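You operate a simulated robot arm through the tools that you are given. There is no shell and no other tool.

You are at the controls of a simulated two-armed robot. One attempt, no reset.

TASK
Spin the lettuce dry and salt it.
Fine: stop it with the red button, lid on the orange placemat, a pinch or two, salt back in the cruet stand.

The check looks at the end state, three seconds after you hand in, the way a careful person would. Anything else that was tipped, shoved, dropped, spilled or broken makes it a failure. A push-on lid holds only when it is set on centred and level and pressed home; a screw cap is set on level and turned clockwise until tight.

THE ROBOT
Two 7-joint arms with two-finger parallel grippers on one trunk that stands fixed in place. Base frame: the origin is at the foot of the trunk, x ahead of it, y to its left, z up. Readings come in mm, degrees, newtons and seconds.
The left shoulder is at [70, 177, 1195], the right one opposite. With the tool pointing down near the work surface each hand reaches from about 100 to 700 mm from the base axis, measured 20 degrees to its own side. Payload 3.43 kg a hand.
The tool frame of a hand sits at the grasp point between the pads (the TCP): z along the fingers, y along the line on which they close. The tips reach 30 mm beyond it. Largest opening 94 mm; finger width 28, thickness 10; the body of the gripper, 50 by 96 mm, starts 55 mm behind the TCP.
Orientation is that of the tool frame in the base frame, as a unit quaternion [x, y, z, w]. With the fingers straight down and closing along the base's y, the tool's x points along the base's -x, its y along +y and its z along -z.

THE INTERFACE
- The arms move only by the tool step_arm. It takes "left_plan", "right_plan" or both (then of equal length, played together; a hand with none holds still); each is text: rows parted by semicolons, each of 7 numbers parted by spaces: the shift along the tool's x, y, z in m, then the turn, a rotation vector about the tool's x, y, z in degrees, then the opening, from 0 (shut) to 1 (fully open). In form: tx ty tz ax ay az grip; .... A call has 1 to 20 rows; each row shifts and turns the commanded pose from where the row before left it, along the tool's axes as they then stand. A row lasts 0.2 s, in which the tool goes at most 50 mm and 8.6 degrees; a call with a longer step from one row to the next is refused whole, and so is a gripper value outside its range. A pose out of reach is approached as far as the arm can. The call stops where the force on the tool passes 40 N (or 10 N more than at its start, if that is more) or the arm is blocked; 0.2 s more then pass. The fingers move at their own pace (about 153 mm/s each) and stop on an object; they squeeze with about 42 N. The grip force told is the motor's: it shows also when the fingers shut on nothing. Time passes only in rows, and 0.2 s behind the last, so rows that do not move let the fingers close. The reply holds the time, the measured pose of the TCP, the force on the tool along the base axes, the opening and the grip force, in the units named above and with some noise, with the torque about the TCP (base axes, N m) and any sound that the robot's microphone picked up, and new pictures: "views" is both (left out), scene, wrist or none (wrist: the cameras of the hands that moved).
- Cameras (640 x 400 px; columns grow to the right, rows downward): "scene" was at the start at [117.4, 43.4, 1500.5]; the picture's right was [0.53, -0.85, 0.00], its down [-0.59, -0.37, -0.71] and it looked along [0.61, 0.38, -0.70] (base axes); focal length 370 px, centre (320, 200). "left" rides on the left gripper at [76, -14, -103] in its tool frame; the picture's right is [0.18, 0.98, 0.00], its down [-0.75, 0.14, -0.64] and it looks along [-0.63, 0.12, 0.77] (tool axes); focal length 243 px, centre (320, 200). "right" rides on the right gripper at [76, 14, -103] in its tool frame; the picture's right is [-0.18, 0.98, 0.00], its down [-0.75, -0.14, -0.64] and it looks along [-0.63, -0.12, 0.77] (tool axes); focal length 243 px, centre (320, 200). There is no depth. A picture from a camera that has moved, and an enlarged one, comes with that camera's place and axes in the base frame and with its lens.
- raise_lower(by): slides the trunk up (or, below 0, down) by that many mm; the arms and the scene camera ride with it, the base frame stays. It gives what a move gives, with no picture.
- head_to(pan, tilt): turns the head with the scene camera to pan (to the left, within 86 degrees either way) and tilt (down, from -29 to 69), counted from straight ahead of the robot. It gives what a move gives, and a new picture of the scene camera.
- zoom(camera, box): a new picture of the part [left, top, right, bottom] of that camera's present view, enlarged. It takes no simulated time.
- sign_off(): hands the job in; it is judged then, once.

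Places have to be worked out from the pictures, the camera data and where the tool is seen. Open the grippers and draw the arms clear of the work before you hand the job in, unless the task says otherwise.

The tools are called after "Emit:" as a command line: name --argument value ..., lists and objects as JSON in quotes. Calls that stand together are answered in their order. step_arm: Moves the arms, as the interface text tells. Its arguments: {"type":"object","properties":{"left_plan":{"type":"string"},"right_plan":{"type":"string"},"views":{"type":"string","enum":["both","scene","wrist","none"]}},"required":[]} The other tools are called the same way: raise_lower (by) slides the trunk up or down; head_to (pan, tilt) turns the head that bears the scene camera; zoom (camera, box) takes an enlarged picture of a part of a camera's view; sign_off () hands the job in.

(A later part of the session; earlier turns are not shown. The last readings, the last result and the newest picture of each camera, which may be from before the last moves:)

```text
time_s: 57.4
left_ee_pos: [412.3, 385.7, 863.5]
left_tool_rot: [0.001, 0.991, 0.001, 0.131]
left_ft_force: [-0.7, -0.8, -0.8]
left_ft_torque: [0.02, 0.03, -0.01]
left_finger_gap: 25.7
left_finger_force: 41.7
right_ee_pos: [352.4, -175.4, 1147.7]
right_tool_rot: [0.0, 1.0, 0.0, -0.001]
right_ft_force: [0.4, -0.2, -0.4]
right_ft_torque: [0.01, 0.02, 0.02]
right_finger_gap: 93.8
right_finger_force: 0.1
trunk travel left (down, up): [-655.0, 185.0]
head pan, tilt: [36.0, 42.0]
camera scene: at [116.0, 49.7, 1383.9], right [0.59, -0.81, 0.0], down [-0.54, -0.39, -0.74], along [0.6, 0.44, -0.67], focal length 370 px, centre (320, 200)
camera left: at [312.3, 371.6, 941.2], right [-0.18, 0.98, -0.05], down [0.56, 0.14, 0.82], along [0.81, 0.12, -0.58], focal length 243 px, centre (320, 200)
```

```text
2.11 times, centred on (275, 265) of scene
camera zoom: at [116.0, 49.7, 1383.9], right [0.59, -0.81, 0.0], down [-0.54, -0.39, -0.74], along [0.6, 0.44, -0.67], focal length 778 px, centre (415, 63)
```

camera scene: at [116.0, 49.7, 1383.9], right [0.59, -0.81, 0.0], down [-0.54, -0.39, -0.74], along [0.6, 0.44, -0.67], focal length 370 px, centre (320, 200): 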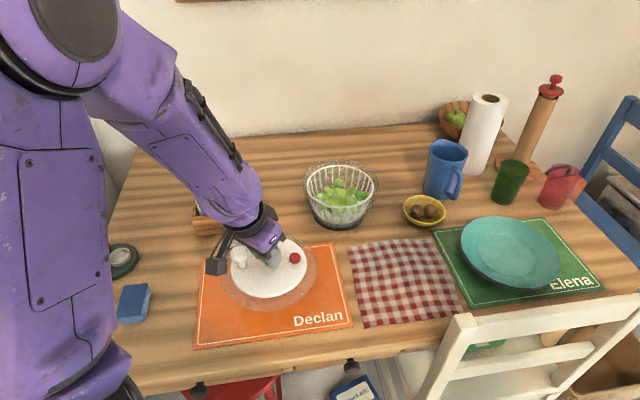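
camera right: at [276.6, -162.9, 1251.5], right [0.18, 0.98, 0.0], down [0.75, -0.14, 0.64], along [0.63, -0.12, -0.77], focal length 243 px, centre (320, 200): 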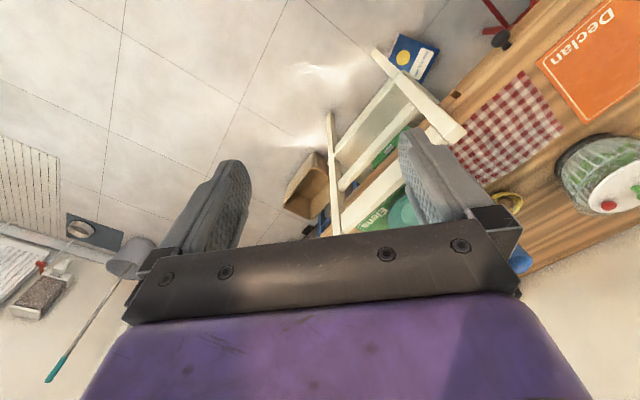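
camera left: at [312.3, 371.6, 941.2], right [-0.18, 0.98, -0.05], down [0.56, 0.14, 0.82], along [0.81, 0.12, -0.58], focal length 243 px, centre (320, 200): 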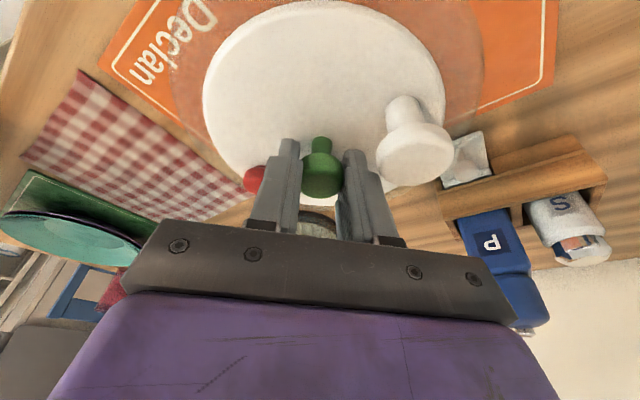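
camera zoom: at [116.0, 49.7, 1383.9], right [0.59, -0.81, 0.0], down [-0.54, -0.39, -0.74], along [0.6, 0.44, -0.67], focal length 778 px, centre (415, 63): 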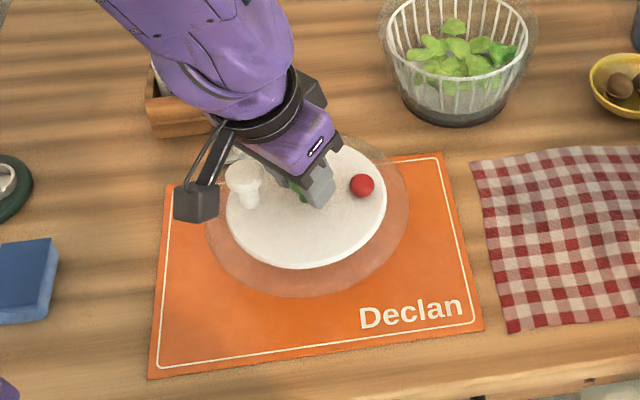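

The lid is centred above the mat within a few mm. I'll lower gently in small steps until contact.

Emit:
step_arm --left_plan "0.0052 0.001 0.0193 0 0 0 0.1; 0.0052 0 0.0193 0 0 0 0.1; 0.0026 0 0.0097 0 0 0 0.1; 0.0013 0 0.0048 0 0 0 0.1; 0 0 0 0 0 0 0.1" --views "scene"

Emit:
zoom --camera "scene" --box '[180, 170, 370, 360]'

```text
time_s: 58.5
left_ee_pos: [412.6, 388.8, 807.1]
left_tool_rot: [0.001, 0.991, 0.0, 0.132]
left_ft_force: [0.4, 0.6, -2.0]
left_ft_torque: [0.01, -0.06, 0.01]
left_finger_gap: 25.6
left_finger_force: 41.8
right_ee_pos: [352.5, -176.4, 1147.5]
right_tool_rot: [0.0, 1.0, 0.0, -0.001]
right_ft_force: [0.6, -0.1, -0.6]
right_ft_torque: [0.0, 0.05, 0.01]
right_finger_gap: 94.0
right_finger_force: 0.2
trunk travel left (down, up): [-655.0, 185.0]
head pan, tilt: [36.0, 42.0]
camera scene: at [115.7, 49.4, 1384.0], right [0.59, -0.81, 0.0], down [-0.54, -0.39, -0.74], along [0.6, 0.44, -0.67], focal length 370 px, centre (320, 200)
```

scene: 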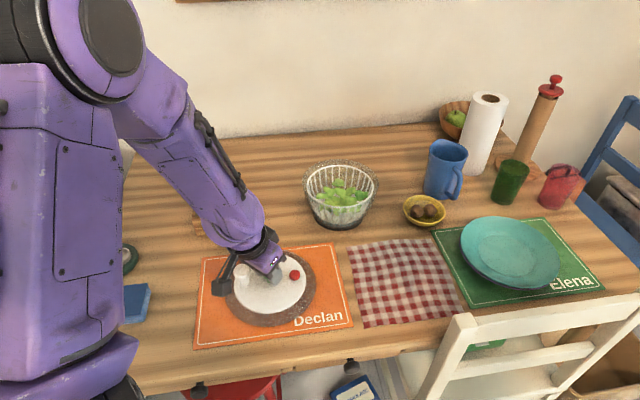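

```text
2.11 times, centred on (275, 265) of scene
camera zoom: at [115.7, 49.4, 1384.0], right [0.59, -0.81, 0.0], down [-0.54, -0.39, -0.74], along [0.6, 0.44, -0.67], focal length 778 px, centre (415, 63)
```

zoom: 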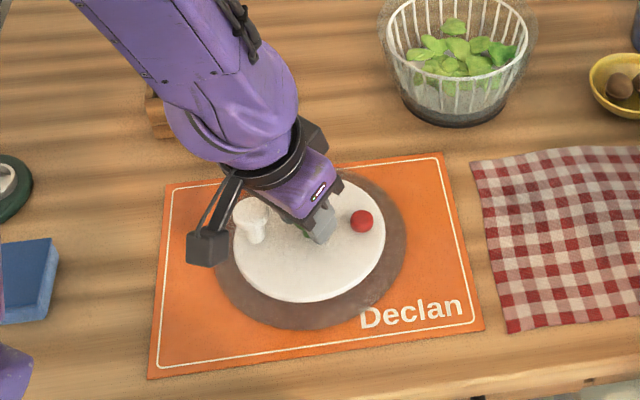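

By geometry the lid is centred, with about 13–17 mm margin on the short sides and some 11 mm still to go. I'll lower in small steps to contact.

Emit:
step_arm --left_plan "0.0008 0 0.0029 0 0 0 0.1; 0.0008 0 0.0029 0 0 0 0.1; 0.0005 0 0.0019 0 0 0 0.1; 0 0 0 0 0 0 0.1" --views "none"

```text
time_s: 59.3
left_ee_pos: [412.2, 388.3, 806.9]
left_tool_rot: [0.001, 0.991, 0.004, 0.137]
left_ft_force: [-12.3, -0.1, 30.2]
left_ft_torque: [-0.22, 0.72, -0.04]
left_finger_gap: 25.7
left_finger_force: 41.7
right_ee_pos: [348.7, -178.6, 1150.3]
right_tool_rot: [0.001, 1.0, 0.001, 0.002]
right_ft_force: [0.3, 0.4, 0.4]
right_ft_torque: [-0.02, -0.05, 0.01]
right_finger_gap: 93.9
right_finger_force: 0.0
trunk travel left (down, up): [-655.0, 185.0]
head pan, tilt: [36.0, 42.0]
stopped in row 3 (left hand): the force on the tool passed its limit at 44 N (the readings are from after the stop); the commanded pose is now the measured one
```

Contact came right here (44 N), so the lid's underside hub reaches lower than I thought. I'll ease up about 1 mm to relieve the force and look.

Emit:
step_arm --left_plan "-0.0003 0 -0.001 0 0 0 0.1; 0 0 0 0 0 0 0.1" --views "both"

Emit:
zoom --camera "scene" --box '[180, 200, 370, 360]'

Emit:
zoom --camera "left" --box '[150, 0, 500, 240]'

```text
time_s: 59.9
left_ee_pos: [413.7, 389.7, 806.8]
left_tool_rot: [0.002, 0.99, 0.004, 0.137]
left_ft_force: [-7.8, -0.9, 23.1]
left_ft_torque: [0.0, -0.11, -0.03]
left_finger_gap: 25.6
left_finger_force: 41.7
right_ee_pos: [349.8, -177.8, 1149.1]
right_tool_rot: [0.0, 1.0, 0.001, 0.001]
right_ft_force: [-0.1, 0.7, -0.2]
right_ft_torque: [-0.01, -0.01, 0.01]
right_finger_gap: 94.1
right_finger_force: 0.1
trunk travel left (down, up): [-655.0, 185.0]
head pan, tilt: [36.0, 42.0]
camera scene: at [111.4, 46.8, 1384.4], right [0.59, -0.81, 0.0], down [-0.54, -0.39, -0.75], along [0.6, 0.44, -0.67], focal length 370 px, centre (320, 200)
camera left: at [312.9, 374.2, 884.1], right [-0.18, 0.98, -0.04], down [0.55, 0.13, 0.82], along [0.82, 0.12, -0.57], focal length 243 px, centre (320, 200)
```

scene: 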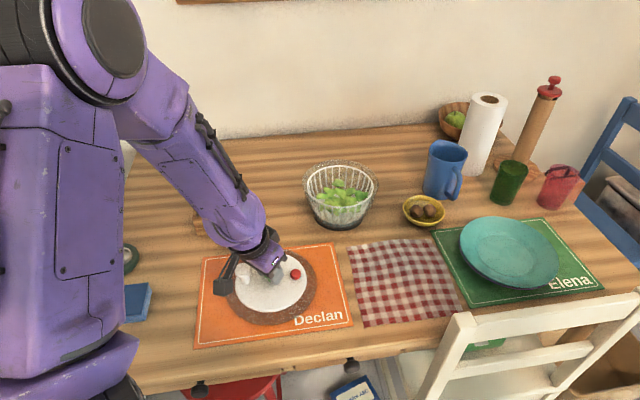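
left: 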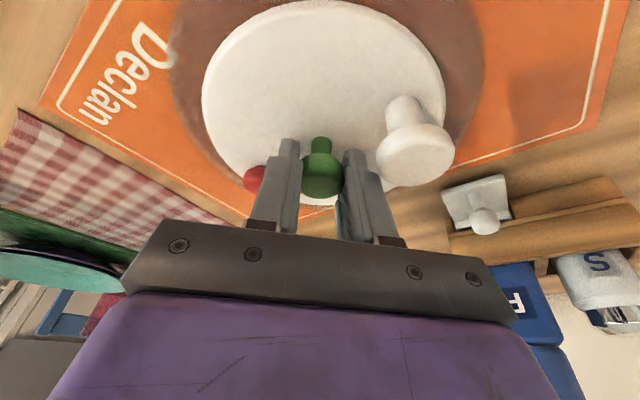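

```text
2.50 times, centred on (275, 280) of scene
camera zoom: at [111.4, 46.8, 1384.4], right [0.59, -0.81, 0.0], down [-0.54, -0.39, -0.75], along [0.6, 0.44, -0.67], focal length 924 px, centre (432, 0)
```

zoom: 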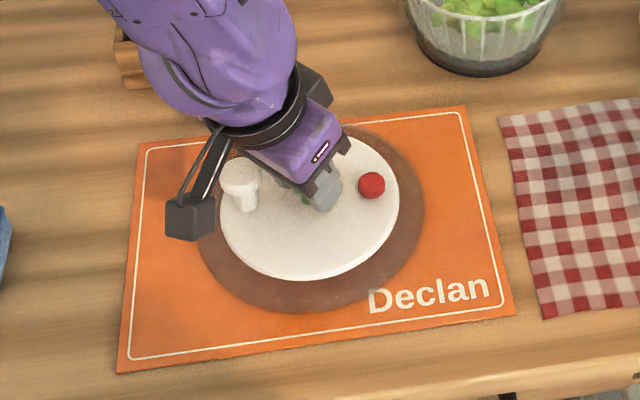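

```text
1.67 times, centred on (325, 120) of left
camera zoom: at [312.9, 374.2, 884.1], right [-0.18, 0.98, -0.04], down [0.55, 0.13, 0.82], along [0.82, 0.12, -0.57], focal length 404 px, centre (312, 333)
```

zoom: 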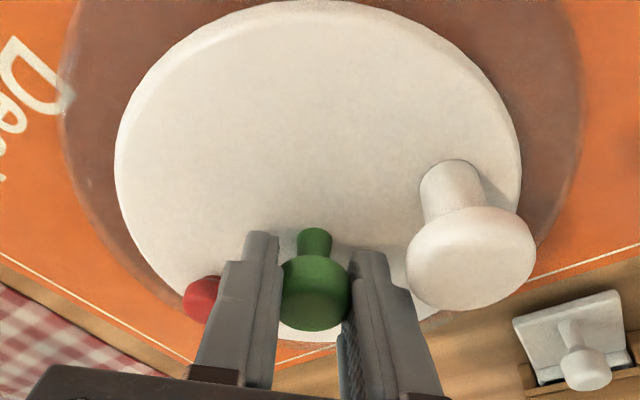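

The lid rests within the mat with clear margins all round. I'll ease up a bit more to take off the load, then open the fingers.

Emit:
step_arm --left_plan "-0.0003 0 -0.001 0 0 0 0.1; -0.0003 0 -0.001 0 0 0 0.1; 0 0 0 0 0 0 0.1" --views "none"

```text
time_s: 60.7
left_ee_pos: [414.8, 389.5, 806.4]
left_tool_rot: [0.001, 0.991, 0.003, 0.134]
left_ft_force: [-1.3, -2.5, 5.2]
left_ft_torque: [-0.01, -0.5, -0.21]
left_finger_gap: 25.7
left_finger_force: 42.4
right_ee_pos: [352.2, -177.5, 1147.6]
right_tool_rot: [0.001, 1.0, 0.001, 0.0]
right_ft_force: [0.0, -0.1, 0.3]
right_ft_torque: [0.02, 0.02, 0.02]
right_finger_gap: 93.9
right_finger_force: 0.0
trunk travel left (down, up): [-655.0, 185.0]
head pan, tilt: [36.0, 42.0]
```

The load is down to 5 N. I'll open the fingers to 38 mm and then rise straight up.

Emit:
step_arm --left_plan "0 0 0 0 0 0 0.3; 0 0 0 0 0 0 0.4; 0 0 0 0 0 0 0.4; -0.0026 0 -0.0097 0 0 0 0.4; -0.0052 0 -0.0193 0 0 0 0.4; -0.0104 0 -0.0386 0 0 0 0.4; -0.0104 0 -0.0386 0 0 0 0.4; 0 0 0 0 0 0 0.4" --views "both"

Emit:
zoom --camera "scene" --box '[180, 200, 370, 360]'

```text
time_s: 62.5
left_ee_pos: [414.9, 389.7, 914.1]
left_tool_rot: [0.001, 0.991, 0.003, 0.134]
left_ft_force: [-0.2, 1.6, 0.4]
left_ft_torque: [0.02, 0.01, 0.01]
left_finger_gap: 37.4
left_finger_force: 0.0
right_ee_pos: [353.4, -174.7, 1149.3]
right_tool_rot: [0.001, 1.0, 0.0, -0.001]
right_ft_force: [-0.3, -0.5, -0.8]
right_ft_torque: [-0.05, -0.02, 0.02]
right_finger_gap: 94.0
right_finger_force: 0.1
trunk travel left (down, up): [-655.0, 185.0]
head pan, tilt: [36.0, 42.0]
camera scene: at [116.4, 50.0, 1383.9], right [0.59, -0.81, 0.0], down [-0.54, -0.39, -0.74], along [0.6, 0.44, -0.67], focal length 370 px, centre (320, 200)
camera left: at [314.5, 373.7, 991.9], right [-0.18, 0.98, -0.04], down [0.56, 0.14, 0.82], along [0.81, 0.12, -0.57], focal length 243 px, centre (320, 200)
```

scene: 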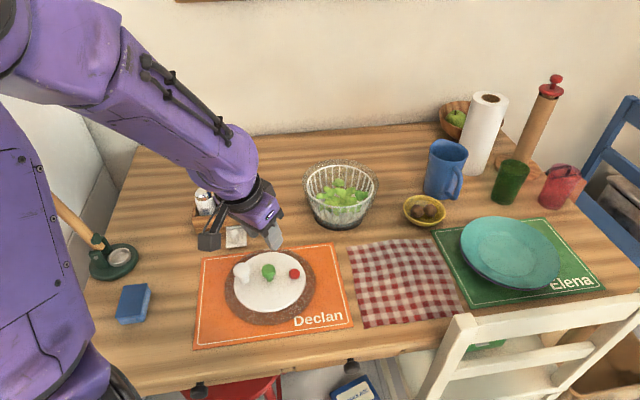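
left: 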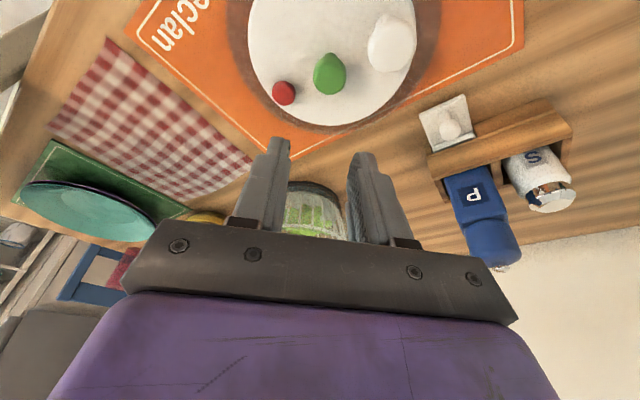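

```text
2.50 times, centred on (275, 280) of scene
camera zoom: at [116.4, 50.0, 1383.9], right [0.59, -0.81, 0.0], down [-0.54, -0.39, -0.74], along [0.6, 0.44, -0.67], focal length 924 px, centre (432, 0)
```

zoom: 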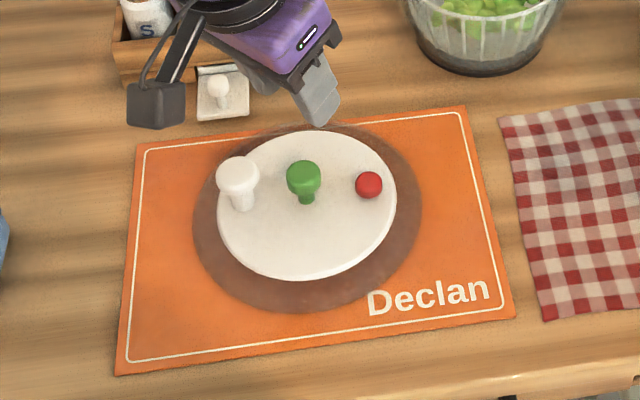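

The lid sits upright on the mat with 13–20 mm margins. Now for the salt at [462, 620], top z 854, with the pepper beside it at [506, 581], top z 903. I'll raise the hand, straighten it, move it above and left of the salt, and yaw 45° so the fingers close front-to-back.

Emit:
step_arm --left_plan "-0.0104 0 -0.0386 0 0 0 0.4; -0.0104 0 -0.0386 0 0 0 0.4; 0 0 0 0 7.5 0 0.4; 0 0 0 0 7.5 0 0.5; -0.0042 0.042 0 0 0 0 0.6; -0.0042 0.042 0 0 0 0 0.7; -0.0042 0.042 0 0 0 0 0.7; -0.0042 0.042 0 0 0 0 0.7; -0.0042 0.042 0 0 0 0 0.7; -0.0042 0.042 0 0 0 0 0.7; 0 0 0 0 0 7.5 0.7; 0 0 0 0 0 7.5 0.7; 0 0 0 0 0 7.5 0.7; 0 0 0 0 0 7.5 0.7; 0 0 0 0 0 7.5 0.7; 0 0 0 0 0 7.5 0.7; 0 0 0 0 0 0 0.7" --views "both"

Emit:
zoom --camera "left" --box '[200, 60, 440, 240]'

```text
time_s: 66.1
left_ee_pos: [438.9, 640.6, 996.8]
left_tool_rot: [0.385, 0.923, 0.004, 0.003]
left_ft_force: [0.5, 0.2, 1.0]
left_ft_torque: [0.03, 0.0, -0.02]
left_finger_gap: 65.7
left_finger_force: 0.1
right_ee_pos: [353.3, -174.6, 1147.6]
right_tool_rot: [0.0, 1.0, 0.0, -0.001]
right_ft_force: [0.2, 0.3, 0.5]
right_ft_torque: [-0.01, -0.02, -0.05]
right_finger_gap: 94.0
right_finger_force: 0.0
trunk travel left (down, up): [-655.0, 185.0]
head pan, tilt: [36.0, 42.0]
camera scene: at [115.6, 49.2, 1384.0], right [0.59, -0.81, 0.0], down [-0.54, -0.39, -0.74], along [0.6, 0.44, -0.67], focal length 370 px, centre (320, 200)
camera left: at [374.5, 684.1, 1099.1], right [0.57, 0.82, 0.01], down [0.63, -0.44, 0.64], along [0.53, -0.36, -0.76], focal length 243 px, centre (320, 200)
```

scene: 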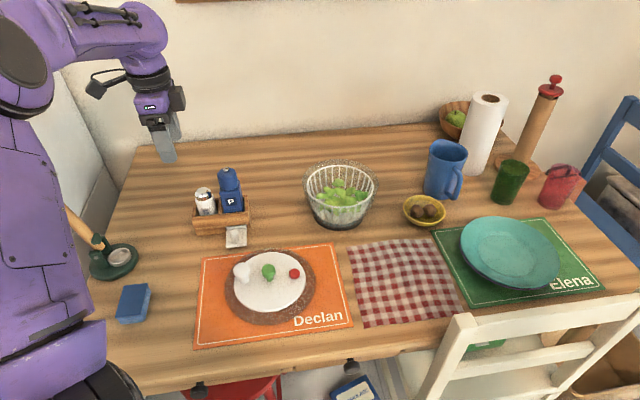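
left: 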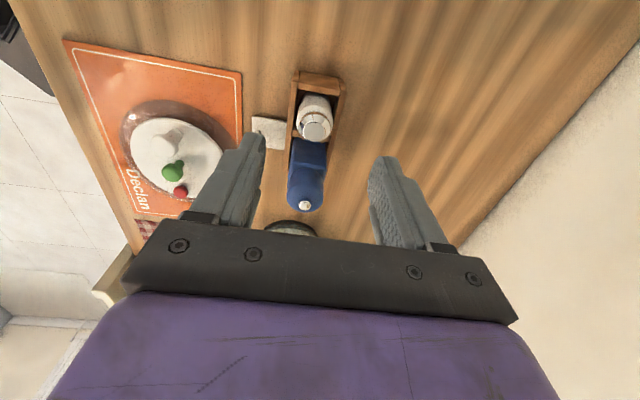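

```text
2.22 times, centred on (320, 150) of left
camera zoom: at [374.5, 684.1, 1099.1], right [0.57, 0.82, 0.01], down [0.63, -0.44, 0.64], along [0.53, -0.36, -0.76], focal length 539 px, centre (320, 311)
```

zoom: 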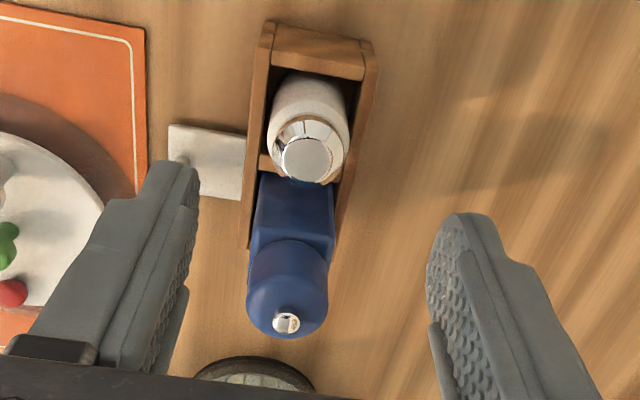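

Emit:
zoom --camera "left" --box '[285, 85, 345, 140]'

Emit:
zoom --camera "scene" --box '[180, 155, 260, 255]'

```text
7.27 times, centred on (315, 112) of left
camera zoom: at [374.5, 684.1, 1099.1], right [0.57, 0.82, 0.01], down [0.63, -0.44, 0.64], along [0.53, -0.36, -0.76], focal length 1764 px, centre (356, 836)
```

zoom: 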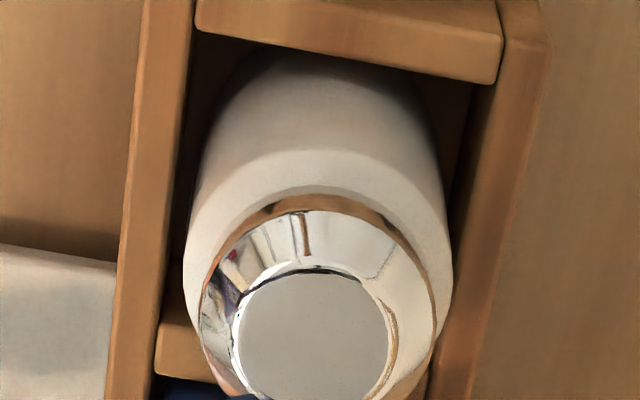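

```text
4.00 times, centred on (220, 205) of scene
camera zoom: at [115.6, 49.2, 1384.0], right [0.59, -0.81, 0.0], down [-0.54, -0.39, -0.74], along [0.6, 0.44, -0.67], focal length 1478 px, centre (720, 180)
```

zoom: 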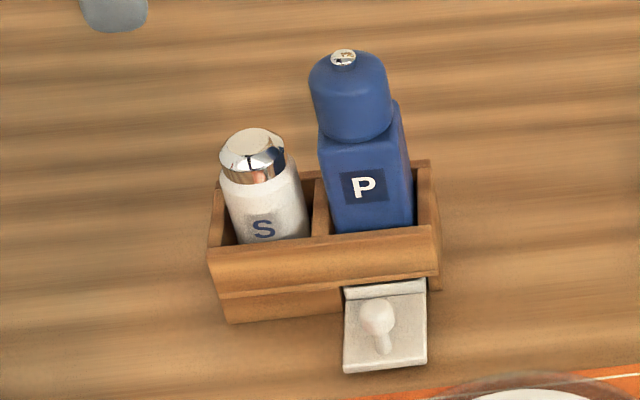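

The salt's body is about 42 mm across with a 36 mm chrome cap, in a compartment with rail tops near z 800. I'll tilt the tool 30° so that its body leans away from the pepper, and come partway down.

Emit:
step_arm --left_plan "0 0 0 0 -7.5 0 0.7; 0 0 0 0 -7.5 0 0.7; 0 0 0 0 -7.5 0 0.7; 0 0 0 0 -7.5 0 0.7; 0.0093 -0.0003 0.032 0 0 0 0.7; 0.0093 -0.0003 0.032 0 0 0 0.7; 0 0 0 0 0 0 0.7" --views "both"

Emit:
zoom --camera "left" --box '[200, 20, 440, 240]'

Emit:
zoom --camera "scene" --box '[120, 90, 270, 260]'

```text
time_s: 67.7
left_ee_pos: [450.7, 629.1, 929.5]
left_tool_rot: [0.372, 0.891, -0.095, 0.243]
left_ft_force: [0.3, 0.2, 0.1]
left_ft_torque: [0.01, 0.01, -0.02]
left_finger_gap: 65.6
left_finger_force: 0.1
right_ee_pos: [353.2, -175.2, 1149.0]
right_tool_rot: [0.0, 1.0, -0.001, 0.001]
right_ft_force: [-0.2, -0.4, -0.5]
right_ft_torque: [0.04, -0.02, 0.0]
right_finger_gap: 94.1
right_finger_force: 0.0
trunk travel left (down, up): [-655.0, 185.0]
head pan, tilt: [36.0, 42.0]
camera scene: at [115.2, 49.1, 1384.0], right [0.59, -0.81, 0.0], down [-0.54, -0.39, -0.74], along [0.6, 0.44, -0.67], focal length 370 px, centre (320, 200)
camera left: at [356.5, 702.3, 981.0], right [0.58, 0.81, -0.08], down [0.33, -0.14, 0.94], along [0.74, -0.57, -0.34], focal length 243 px, centre (320, 200)
```

scene: 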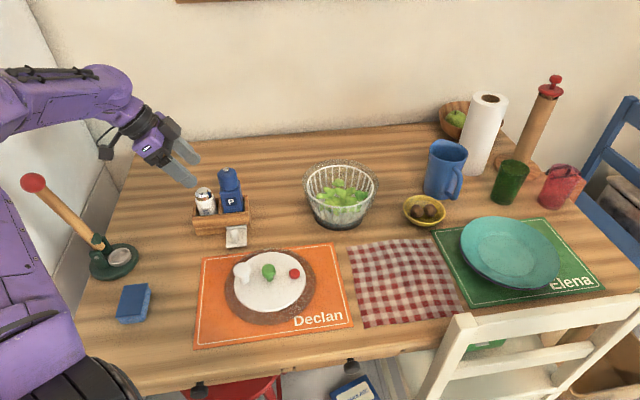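
left: 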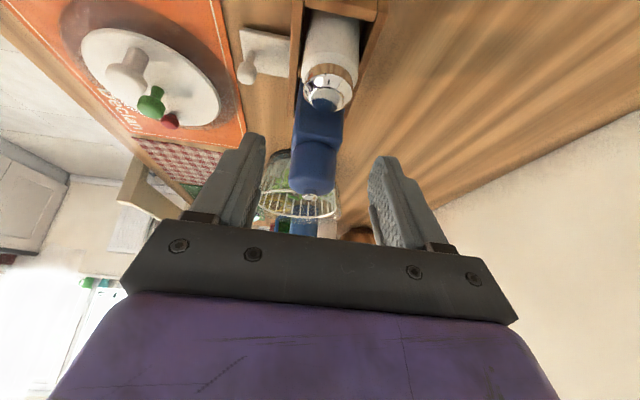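

```text
1.82 times, centred on (320, 130) of left
camera zoom: at [356.5, 702.3, 981.0], right [0.58, 0.81, -0.08], down [0.33, -0.14, 0.94], along [0.74, -0.57, -0.34], focal length 441 px, centre (320, 327)
```

zoom: 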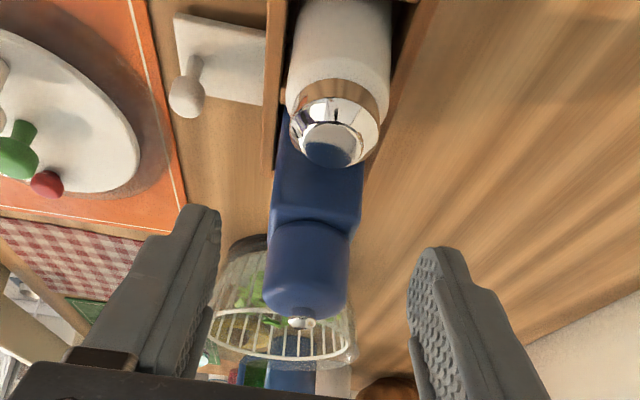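

```text
2.35 times, centred on (195, 175) of scene
camera zoom: at [115.2, 49.1, 1384.0], right [0.59, -0.81, 0.0], down [-0.54, -0.39, -0.74], along [0.6, 0.44, -0.67], focal length 870 px, centre (614, 259)
```

zoom: 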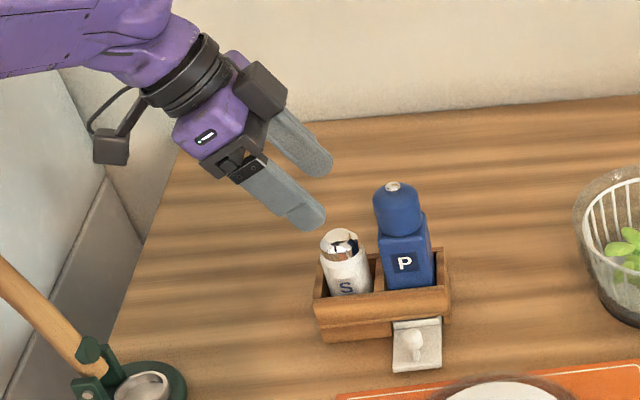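

The salt is in line with the finger midplane. I'll continue down until the tips are beside its cap, then check.

Emit:
step_arm --left_plan "0.0082 0 0.0239 0 0 0 0.7; 0.0082 0 0.0239 0 0 0 0.7; 0 0 0 0 0 0 0.7" --views "both"

Emit:
zoom --camera "left" --box '[200, 20, 440, 240]'

Emit:
zoom --camera "scene" --box '[140, 120, 260, 260]'

```text
time_s: 68.5
left_ee_pos: [456.7, 622.5, 883.6]
left_tool_rot: [0.371, 0.892, -0.095, 0.241]
left_ft_force: [-0.4, 0.3, 0.6]
left_ft_torque: [-0.01, 0.01, -0.03]
left_finger_gap: 65.7
left_finger_force: 0.0
right_ee_pos: [352.7, -176.5, 1147.9]
right_tool_rot: [0.0, 1.0, -0.001, 0.0]
right_ft_force: [-0.3, 1.1, 0.1]
right_ft_torque: [0.01, 0.01, -0.01]
right_finger_gap: 94.1
right_finger_force: 0.1
trunk travel left (down, up): [-655.0, 185.0]
head pan, tilt: [36.0, 42.0]
camera scene: at [115.3, 49.1, 1384.0], right [0.59, -0.81, 0.0], down [-0.54, -0.39, -0.74], along [0.6, 0.44, -0.67], focal length 370 px, centre (320, 200)
camera left: at [363.5, 694.9, 933.0], right [0.58, 0.81, -0.08], down [0.33, -0.14, 0.93], along [0.74, -0.57, -0.35], focal length 243 px, centre (320, 200)
```

scene: 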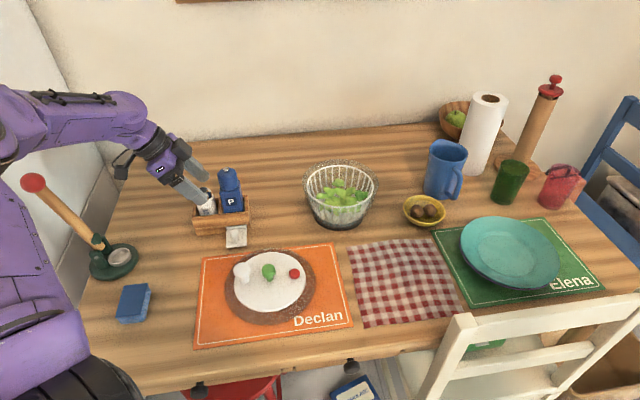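
left: 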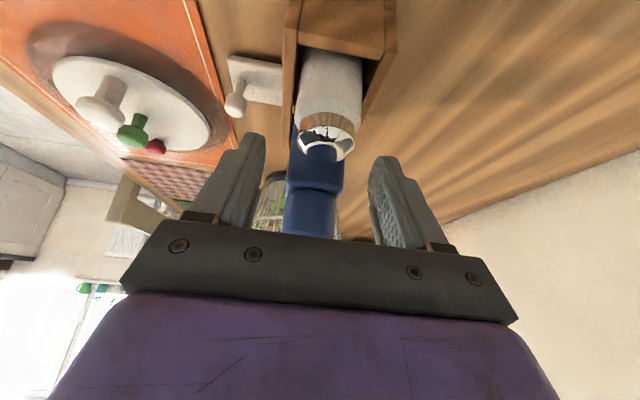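

```text
1.82 times, centred on (320, 130) of left
camera zoom: at [363.5, 694.9, 933.0], right [0.58, 0.81, -0.08], down [0.33, -0.14, 0.93], along [0.74, -0.57, -0.35], focal length 441 px, centre (320, 327)
```

zoom: 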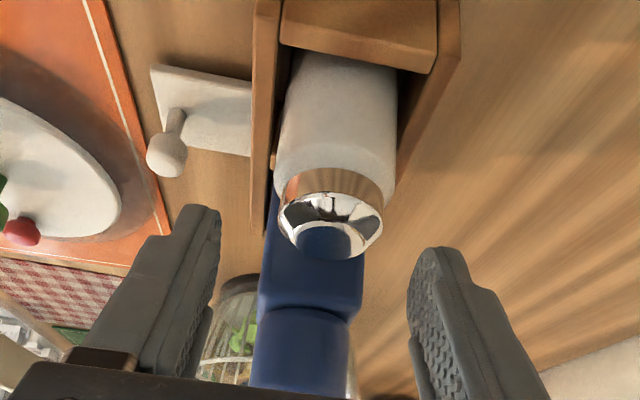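

```text
2.86 times, centred on (200, 190) of scene
camera zoom: at [115.3, 49.1, 1384.0], right [0.59, -0.81, 0.0], down [-0.54, -0.39, -0.74], along [0.6, 0.44, -0.67], focal length 1056 px, centre (663, 229)
```

zoom: 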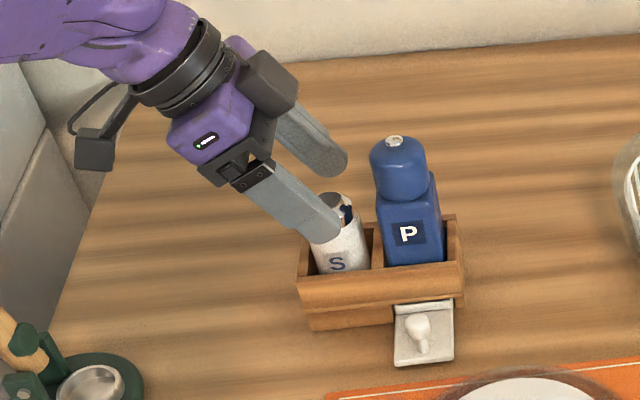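

Alignment is good and the fingers straddle the salt. I'll go down the remaining ~42 mm, keeping the tips just above the rails.

Emit:
step_arm --left_plan "0.0081 0.0005 0.0161 0 0 0 0.7; 0.0081 0.0005 0.0161 0 0 0 0.7; 0.0025 0 0.0043 0 0 0 0.7; 0 0 0 0 0 0 0.7" --views "both"

Emit:
zoom --camera "left" --box '[200, 20, 440, 240]'

Emit:
zoom --camera "scene" --box '[150, 140, 260, 260]'

```text
time_s: 69.5
left_ee_pos: [460.4, 621.1, 841.2]
left_tool_rot: [0.371, 0.891, -0.096, 0.241]
left_ft_force: [0.0, -0.4, 0.5]
left_ft_torque: [-0.02, 0.04, 0.0]
left_finger_gap: 66.0
left_finger_force: 0.1
right_ee_pos: [352.7, -175.4, 1148.7]
right_tool_rot: [0.001, 1.0, 0.0, -0.001]
right_ft_force: [-0.1, -0.5, -1.0]
right_ft_torque: [-0.05, 0.01, -0.01]
right_finger_gap: 93.9
right_finger_force: 0.0
trunk travel left (down, up): [-655.0, 185.0]
head pan, tilt: [36.0, 42.0]
camera scene: at [115.6, 49.5, 1384.0], right [0.59, -0.81, 0.0], down [-0.54, -0.39, -0.74], along [0.6, 0.44, -0.67], focal length 370 px, centre (320, 200)
camera left: at [367.2, 694.8, 890.9], right [0.58, 0.81, -0.08], down [0.33, -0.14, 0.93], along [0.74, -0.57, -0.35], focal length 243 px, centre (320, 200)
```

scene: 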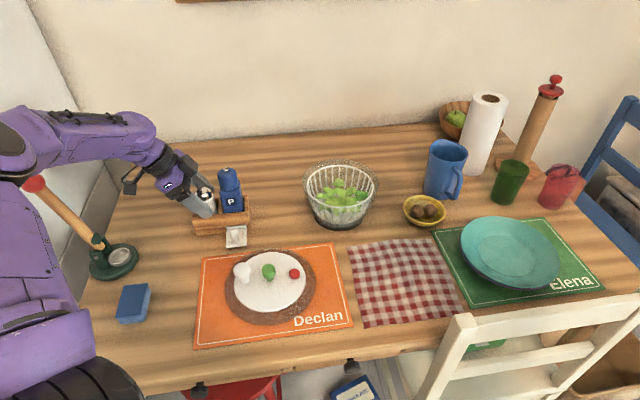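
left: 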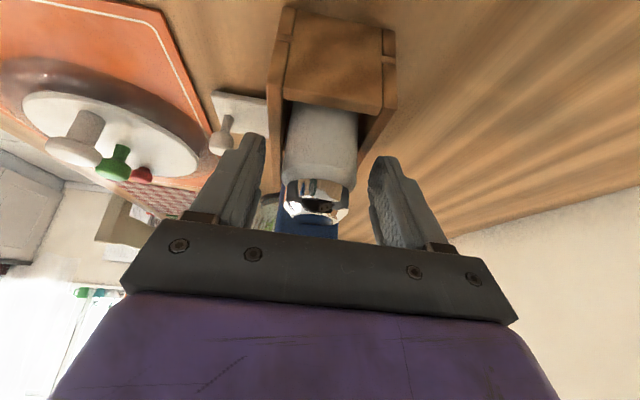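

```text
1.82 times, centred on (320, 130) of left
camera zoom: at [367.2, 694.8, 890.9], right [0.58, 0.81, -0.08], down [0.33, -0.14, 0.93], along [0.74, -0.57, -0.35], focal length 441 px, centre (320, 327)
```

zoom: 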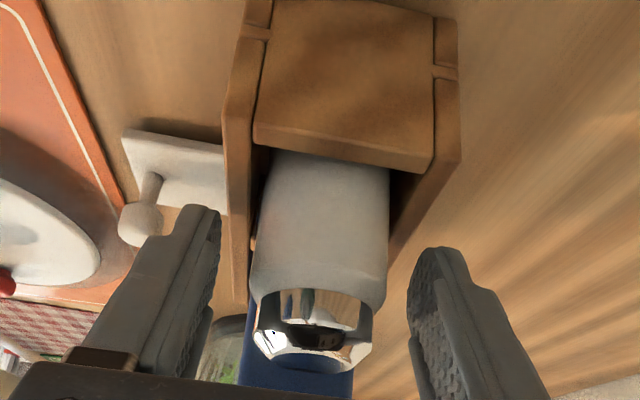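

```text
3.33 times, centred on (205, 200) of scene
camera zoom: at [115.6, 49.5, 1384.0], right [0.59, -0.81, 0.0], down [-0.54, -0.39, -0.74], along [0.6, 0.44, -0.67], focal length 1232 px, centre (703, 200)
```

zoom: 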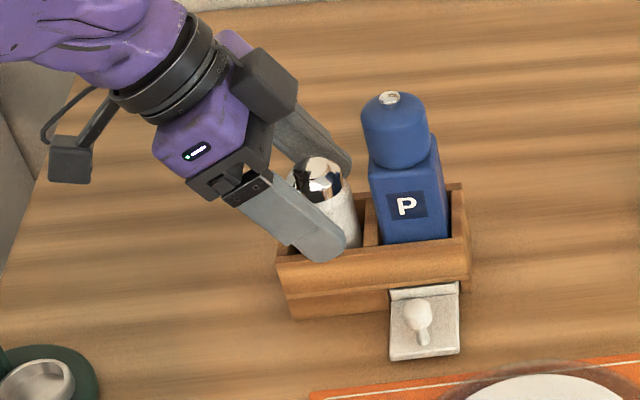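

The fingers are on either side of the salt, clear of the rails, and the red ball hasn't been disturbed. I'll close on the salt.

Emit:
step_arm --left_plan "0 0 0 0 0 0 0.55; 0 0 0 0 0 0 0.5; 0 0 0 0 0 0 0.4; 0 0 0 0 0 0 0.3; 0 0 0 0 0 0 0.3" --views "both"

Emit:
zoom --camera "scene" --box '[150, 140, 260, 260]'

Emit:
zoom --camera "left" --box '[200, 20, 440, 240]'

```text
time_s: 70.7
left_ee_pos: [460.0, 621.6, 840.5]
left_tool_rot: [0.371, 0.892, -0.095, 0.241]
left_ft_force: [-1.5, -0.2, -0.4]
left_ft_torque: [-0.06, 0.02, -0.01]
left_finger_gap: 40.3
left_finger_force: 41.9
right_ee_pos: [353.5, -176.1, 1148.4]
right_tool_rot: [0.0, 1.0, 0.0, 0.0]
right_ft_force: [-0.2, -0.1, 0.0]
right_ft_torque: [0.01, 0.02, 0.03]
right_finger_gap: 94.2
right_finger_force: 0.1
trunk travel left (down, up): [-655.0, 185.0]
head pan, tilt: [36.0, 42.0]
camera scene: at [115.5, 49.3, 1384.0], right [0.59, -0.81, 0.0], down [-0.54, -0.39, -0.74], along [0.6, 0.44, -0.67], focal length 370 px, centre (320, 200)
camera left: at [367.2, 694.7, 891.3], right [0.58, 0.81, -0.08], down [0.33, -0.14, 0.93], along [0.74, -0.57, -0.35], focal length 243 px, centre (320, 200)
```

scene: 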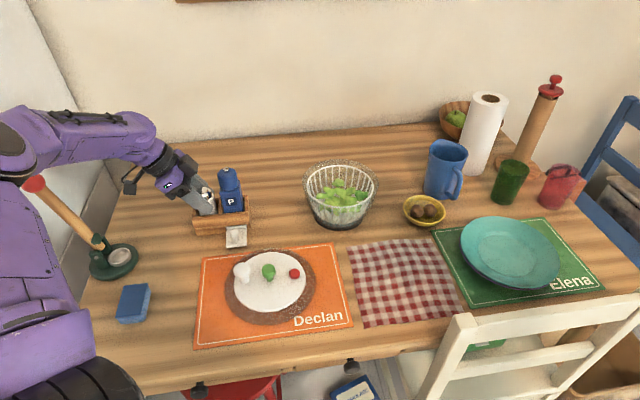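
left: 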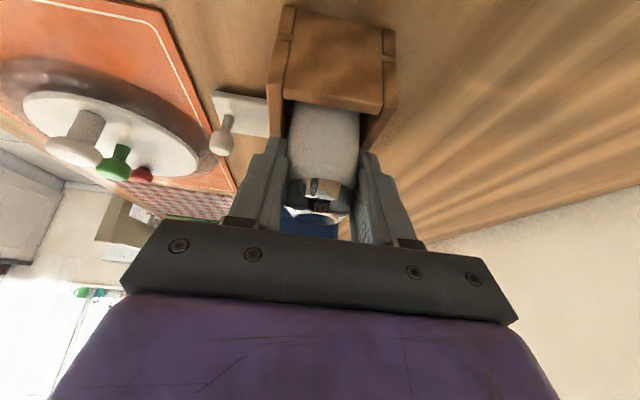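

```text
3.33 times, centred on (205, 200) of scene
camera zoom: at [115.5, 49.3, 1384.0], right [0.59, -0.81, 0.0], down [-0.54, -0.39, -0.74], along [0.6, 0.44, -0.67], focal length 1232 px, centre (703, 200)
```

zoom: 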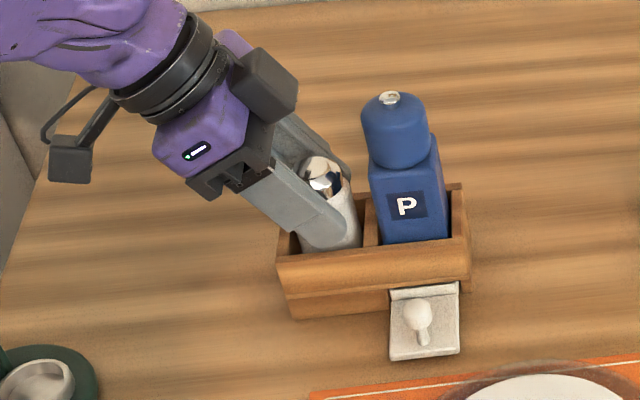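

```text
1.82 times, centred on (320, 130) of left
camera zoom: at [367.2, 694.7, 891.3], right [0.58, 0.81, -0.08], down [0.33, -0.14, 0.93], along [0.74, -0.57, -0.35], focal length 441 px, centre (320, 327)
```

zoom: 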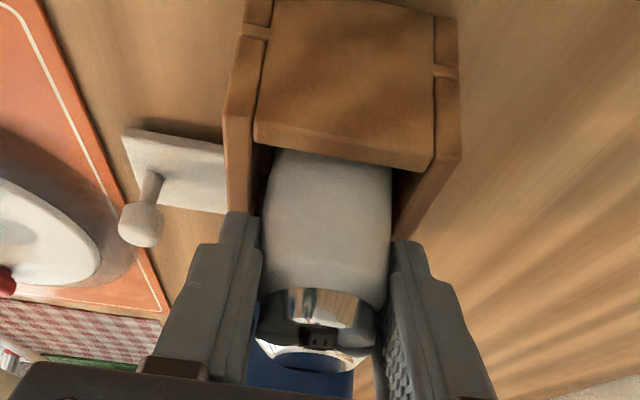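

The salt is gripped (40.3 mm). I note this pose, [460, 621.6, 840.5], for putting it back. I'll lift straight up.

Emit:
step_arm --left_plan "-0.005 0 -0.0087 0 0 0 0.3; -0.005 0 -0.0087 0 0 0 0.3; -0.01 0 -0.0173 0 0 0 0.3; -0.015 0 -0.026 0 0 0 0.3; -0.02 0 -0.0346 0 0 0 0.3; -0.02 0 -0.0346 0 0 0 0.3; 0 0 0 0 0 0 0.3; 0 0 0 0 0 0 0.3" --views "both"

Emit:
zoom --camera "scene" --box '[120, 60, 260, 260]'

Emit:
zoom --camera "left" --box '[200, 20, 440, 240]'

```text
time_s: 72.5
left_ee_pos: [457.9, 621.8, 993.0]
left_tool_rot: [0.372, 0.891, -0.096, 0.241]
left_ft_force: [0.4, 0.2, -0.2]
left_ft_torque: [0.0, -0.01, -0.02]
left_finger_gap: 39.9
left_finger_force: 41.8
right_ee_pos: [353.9, -175.8, 1148.2]
right_tool_rot: [0.0, 1.0, 0.0, -0.001]
right_ft_force: [0.4, 0.8, -0.1]
right_ft_torque: [-0.04, 0.03, 0.01]
right_finger_gap: 93.9
right_finger_force: 0.0
trunk travel left (down, up): [-655.0, 185.0]
head pan, tilt: [36.0, 42.0]
camera scene: at [115.6, 49.6, 1384.0], right [0.59, -0.81, 0.0], down [-0.54, -0.39, -0.74], along [0.6, 0.44, -0.67], focal length 370 px, centre (320, 200)
camera left: at [365.5, 694.3, 1042.7], right [0.58, 0.81, -0.08], down [0.33, -0.14, 0.93], along [0.74, -0.57, -0.34], focal length 243 px, centre (320, 200)
```

scene: 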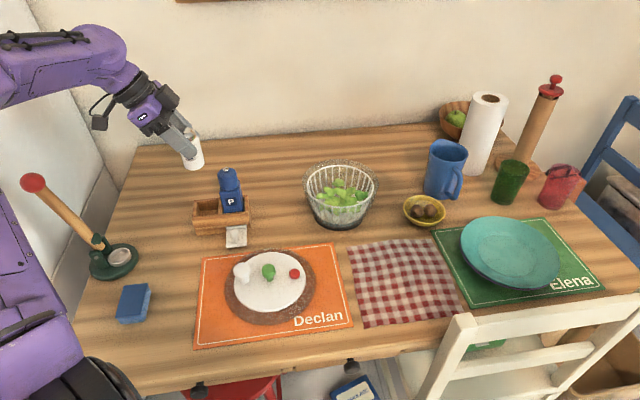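
left: 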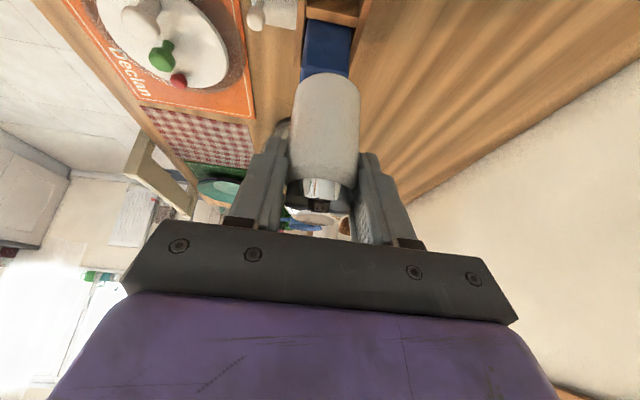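

```text
2.00 times, centred on (190, 160) of scene
camera zoom: at [115.6, 49.6, 1384.0], right [0.59, -0.81, 0.0], down [-0.54, -0.39, -0.74], along [0.6, 0.44, -0.67], focal length 739 px, centre (580, 280)
```

zoom: 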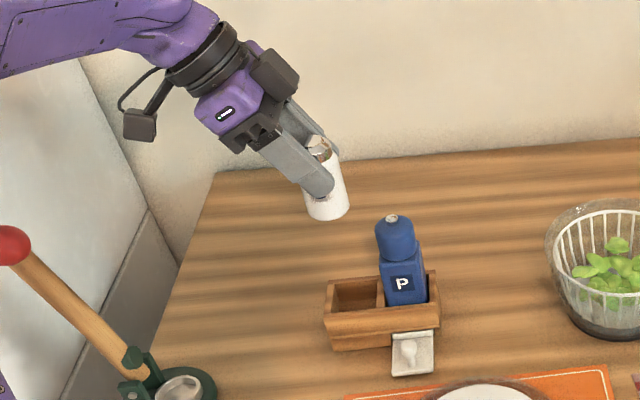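

```text
1.82 times, centred on (320, 130) of left
camera zoom: at [365.5, 694.3, 1042.7], right [0.58, 0.81, -0.08], down [0.33, -0.14, 0.93], along [0.74, -0.57, -0.34], focal length 441 px, centre (320, 327)
```

zoom: 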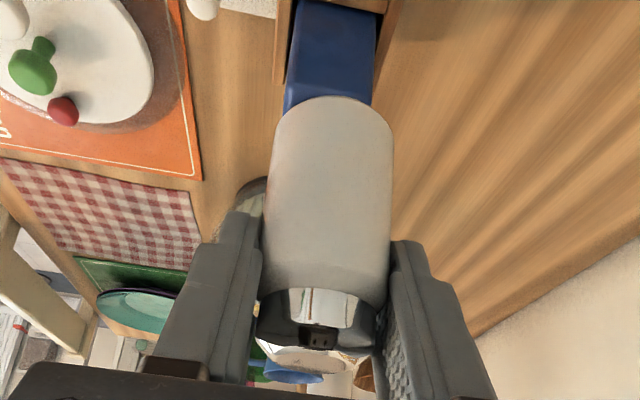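

The salt hangs upright in the grip and nothing else moved. I'll raise it above the pepper's height, carry it halfway to the bowl, and turn the hand about the vertical (keeping the salt upright) so it points outward from the shoulder.

Emit:
step_arm --left_plan "-0.0125 0 -0.0217 0 0 0 0.3; -0.0125 0 -0.0217 0 0 0 0.3; -0.0335 -0.0007 0.0194 0 0 0 0.3; -0.0335 -0.0007 0.0194 0 0 0 0.3; -0.0335 -0.0007 0.0194 0 0 0 0.3; -0.0335 -0.0007 0.0194 0 0 0 0.3; 0 0 0 -4.1 0 -7.1 0.3; 0 0 0 -4.1 0 -7.1 0.3; 0 0 0 -4.1 0 -7.1 0.3; 0 0 0 -4.1 0 -7.1 0.3; 0 0 0 -4.1 0 -7.1 0.3; 0 0 0 -4.1 0 -7.1 0.3; 0 0 0 -4.1 0 -7.1 0.3; 0 0 0 -4.1 0 -7.1 0.3; 0 0 0 0 0 0 0.3; 0 0 0 0 0 0 0.3" --views "both"

```text
time_s: 75.9
left_ee_pos: [566.0, 509.9, 1041.2]
left_tool_rot: [-0.171, 0.949, 0.048, 0.259]
left_ft_force: [0.7, 0.1, -1.4]
left_ft_torque: [-0.04, 0.02, 0.02]
left_finger_gap: 40.2
left_finger_force: 42.1
right_ee_pos: [352.6, -175.4, 1147.0]
right_tool_rot: [0.001, 1.0, 0.0, -0.001]
right_ft_force: [0.7, 0.2, 0.8]
right_ft_torque: [0.01, 0.04, -0.04]
right_finger_gap: 93.9
right_finger_force: 0.0
trunk travel left (down, up): [-655.0, 185.0]
head pan, tilt: [36.0, 42.0]
camera scene: at [115.9, 49.4, 1383.9], right [0.59, -0.81, 0.0], down [-0.54, -0.39, -0.74], along [0.6, 0.44, -0.67], focal length 370 px, centre (320, 200)
camera left: at [461.0, 455.0, 1091.6], right [-0.49, 0.86, -0.09], down [0.25, 0.24, 0.94], along [0.83, 0.44, -0.34], focal length 243 px, centre (320, 200)
```

scene: 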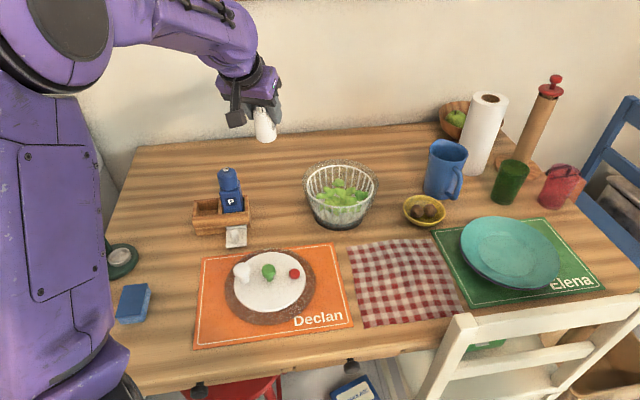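
left: 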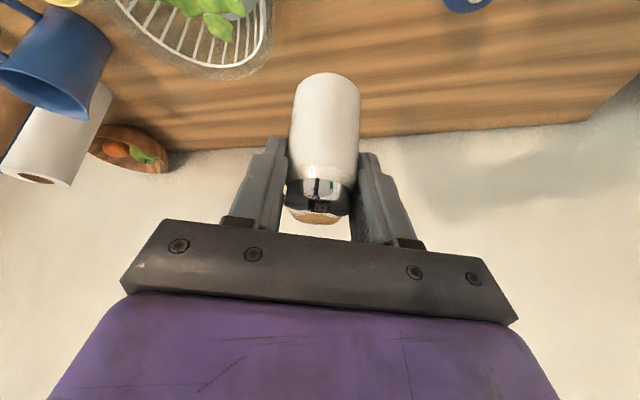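

The salt is upright and the hand points outward. I'll now move it over the bowl centre, about [672, 398], at a safe height.

Emit:
step_arm --left_plan "-0.0092 -0.0355 0.014 0 0 0 0.3; -0.0092 -0.0355 0.014 0 0 0 0.3; -0.0092 -0.0355 0.014 0 0 0 0.3; -0.0092 -0.0355 0.014 0 0 0 0.3; 0 0 0 0 0 0 0.3; 0 0 0 0 0 0 0.3" --views "both"

Emit:
zoom --camera "scene" --box '[280, 60, 400, 240]'

```text
time_s: 77.3
left_ee_pos: [670.2, 395.7, 1014.0]
left_tool_rot: [-0.173, 0.949, 0.048, 0.258]
left_ft_force: [0.8, 0.2, -1.2]
left_ft_torque: [0.07, -0.02, 0.01]
left_finger_gap: 40.4
left_finger_force: 41.9
right_ee_pos: [353.4, -175.9, 1147.1]
right_tool_rot: [0.0, 1.0, 0.0, -0.001]
right_ft_force: [0.4, 0.1, 0.1]
right_ft_torque: [0.01, -0.04, 0.02]
right_finger_gap: 94.2
right_finger_force: 0.0
trunk travel left (down, up): [-655.0, 185.0]
head pan, tilt: [36.0, 42.0]
camera scene: at [116.1, 49.3, 1383.9], right [0.59, -0.81, 0.0], down [-0.54, -0.39, -0.74], along [0.6, 0.44, -0.67], focal length 370 px, centre (320, 200)
camera left: at [565.8, 341.4, 1063.0], right [-0.49, 0.87, -0.09], down [0.25, 0.24, 0.94], along [0.83, 0.44, -0.34], focal length 243 px, centre (320, 200)
```

scene: 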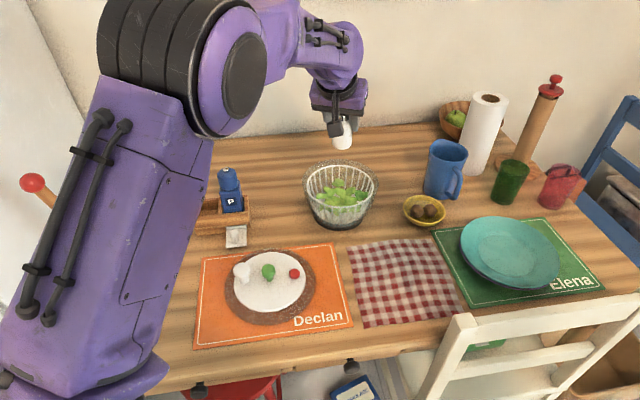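
left: 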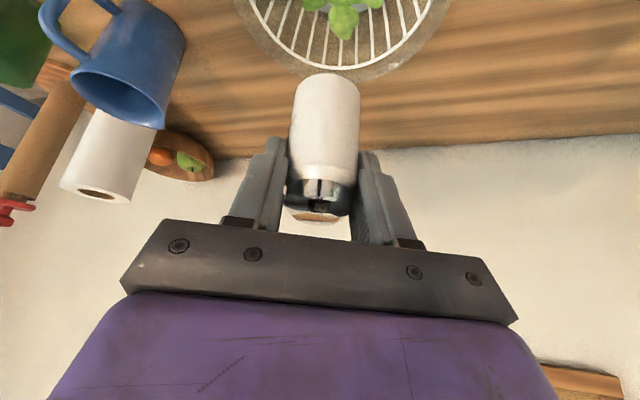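

```text
2.22 times, centred on (340, 150) of scene
camera zoom: at [116.1, 49.3, 1383.9], right [0.59, -0.81, 0.0], down [-0.54, -0.39, -0.74], along [0.6, 0.44, -0.67], focal length 821 px, centre (276, 311)
```

zoom: 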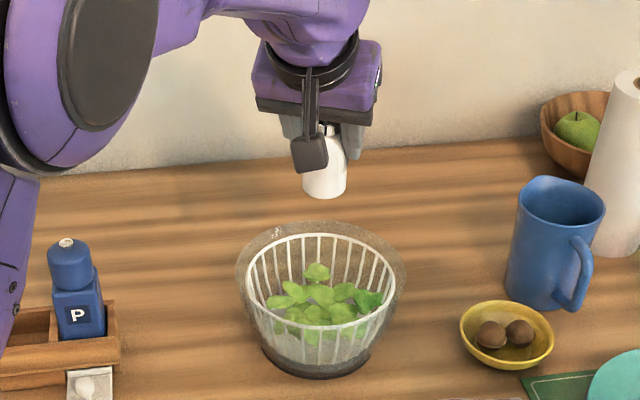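

The salt is above the bowl. I'll roll the hand about its own axis, which keeps the salt's tilt under 60°, checking partway that the arm can follow.

Emit:
step_arm --left_plan "0 0 0 0 0 8.5 0.3; 0 0 0 0 0 8.5 0.3; 0 0 0 0 0 8.5 0.3; 0 0 0 0 0 8.5 0.3; 0 0 0 0 0 8.5 0.3; 0 0 0 0 0 8.5 0.3; 0 0 0 0 0 0 0.3" --views "scene"

```text
time_s: 78.9
left_ee_pos: [673.6, 397.3, 1013.0]
left_tool_rot: [0.255, 0.931, 0.155, 0.212]
left_ft_force: [0.1, -0.6, -1.1]
left_ft_torque: [-0.03, 0.01, 0.03]
left_finger_gap: 40.7
left_finger_force: 42.2
right_ee_pos: [353.9, -175.8, 1149.0]
right_tool_rot: [0.0, 1.0, 0.0, -0.001]
right_ft_force: [0.3, 0.0, 1.3]
right_ft_torque: [-0.01, 0.01, -0.01]
right_finger_gap: 94.0
right_finger_force: 0.0
trunk travel left (down, up): [-655.0, 185.0]
head pan, tilt: [36.0, 42.0]
camera scene: at [115.9, 49.3, 1383.9], right [0.59, -0.81, 0.0], down [-0.54, -0.39, -0.74], along [0.6, 0.44, -0.67], focal length 370 px, centre (320, 200)
```

scene: 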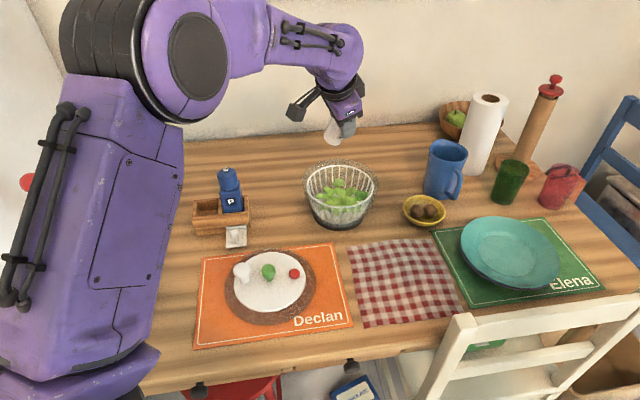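

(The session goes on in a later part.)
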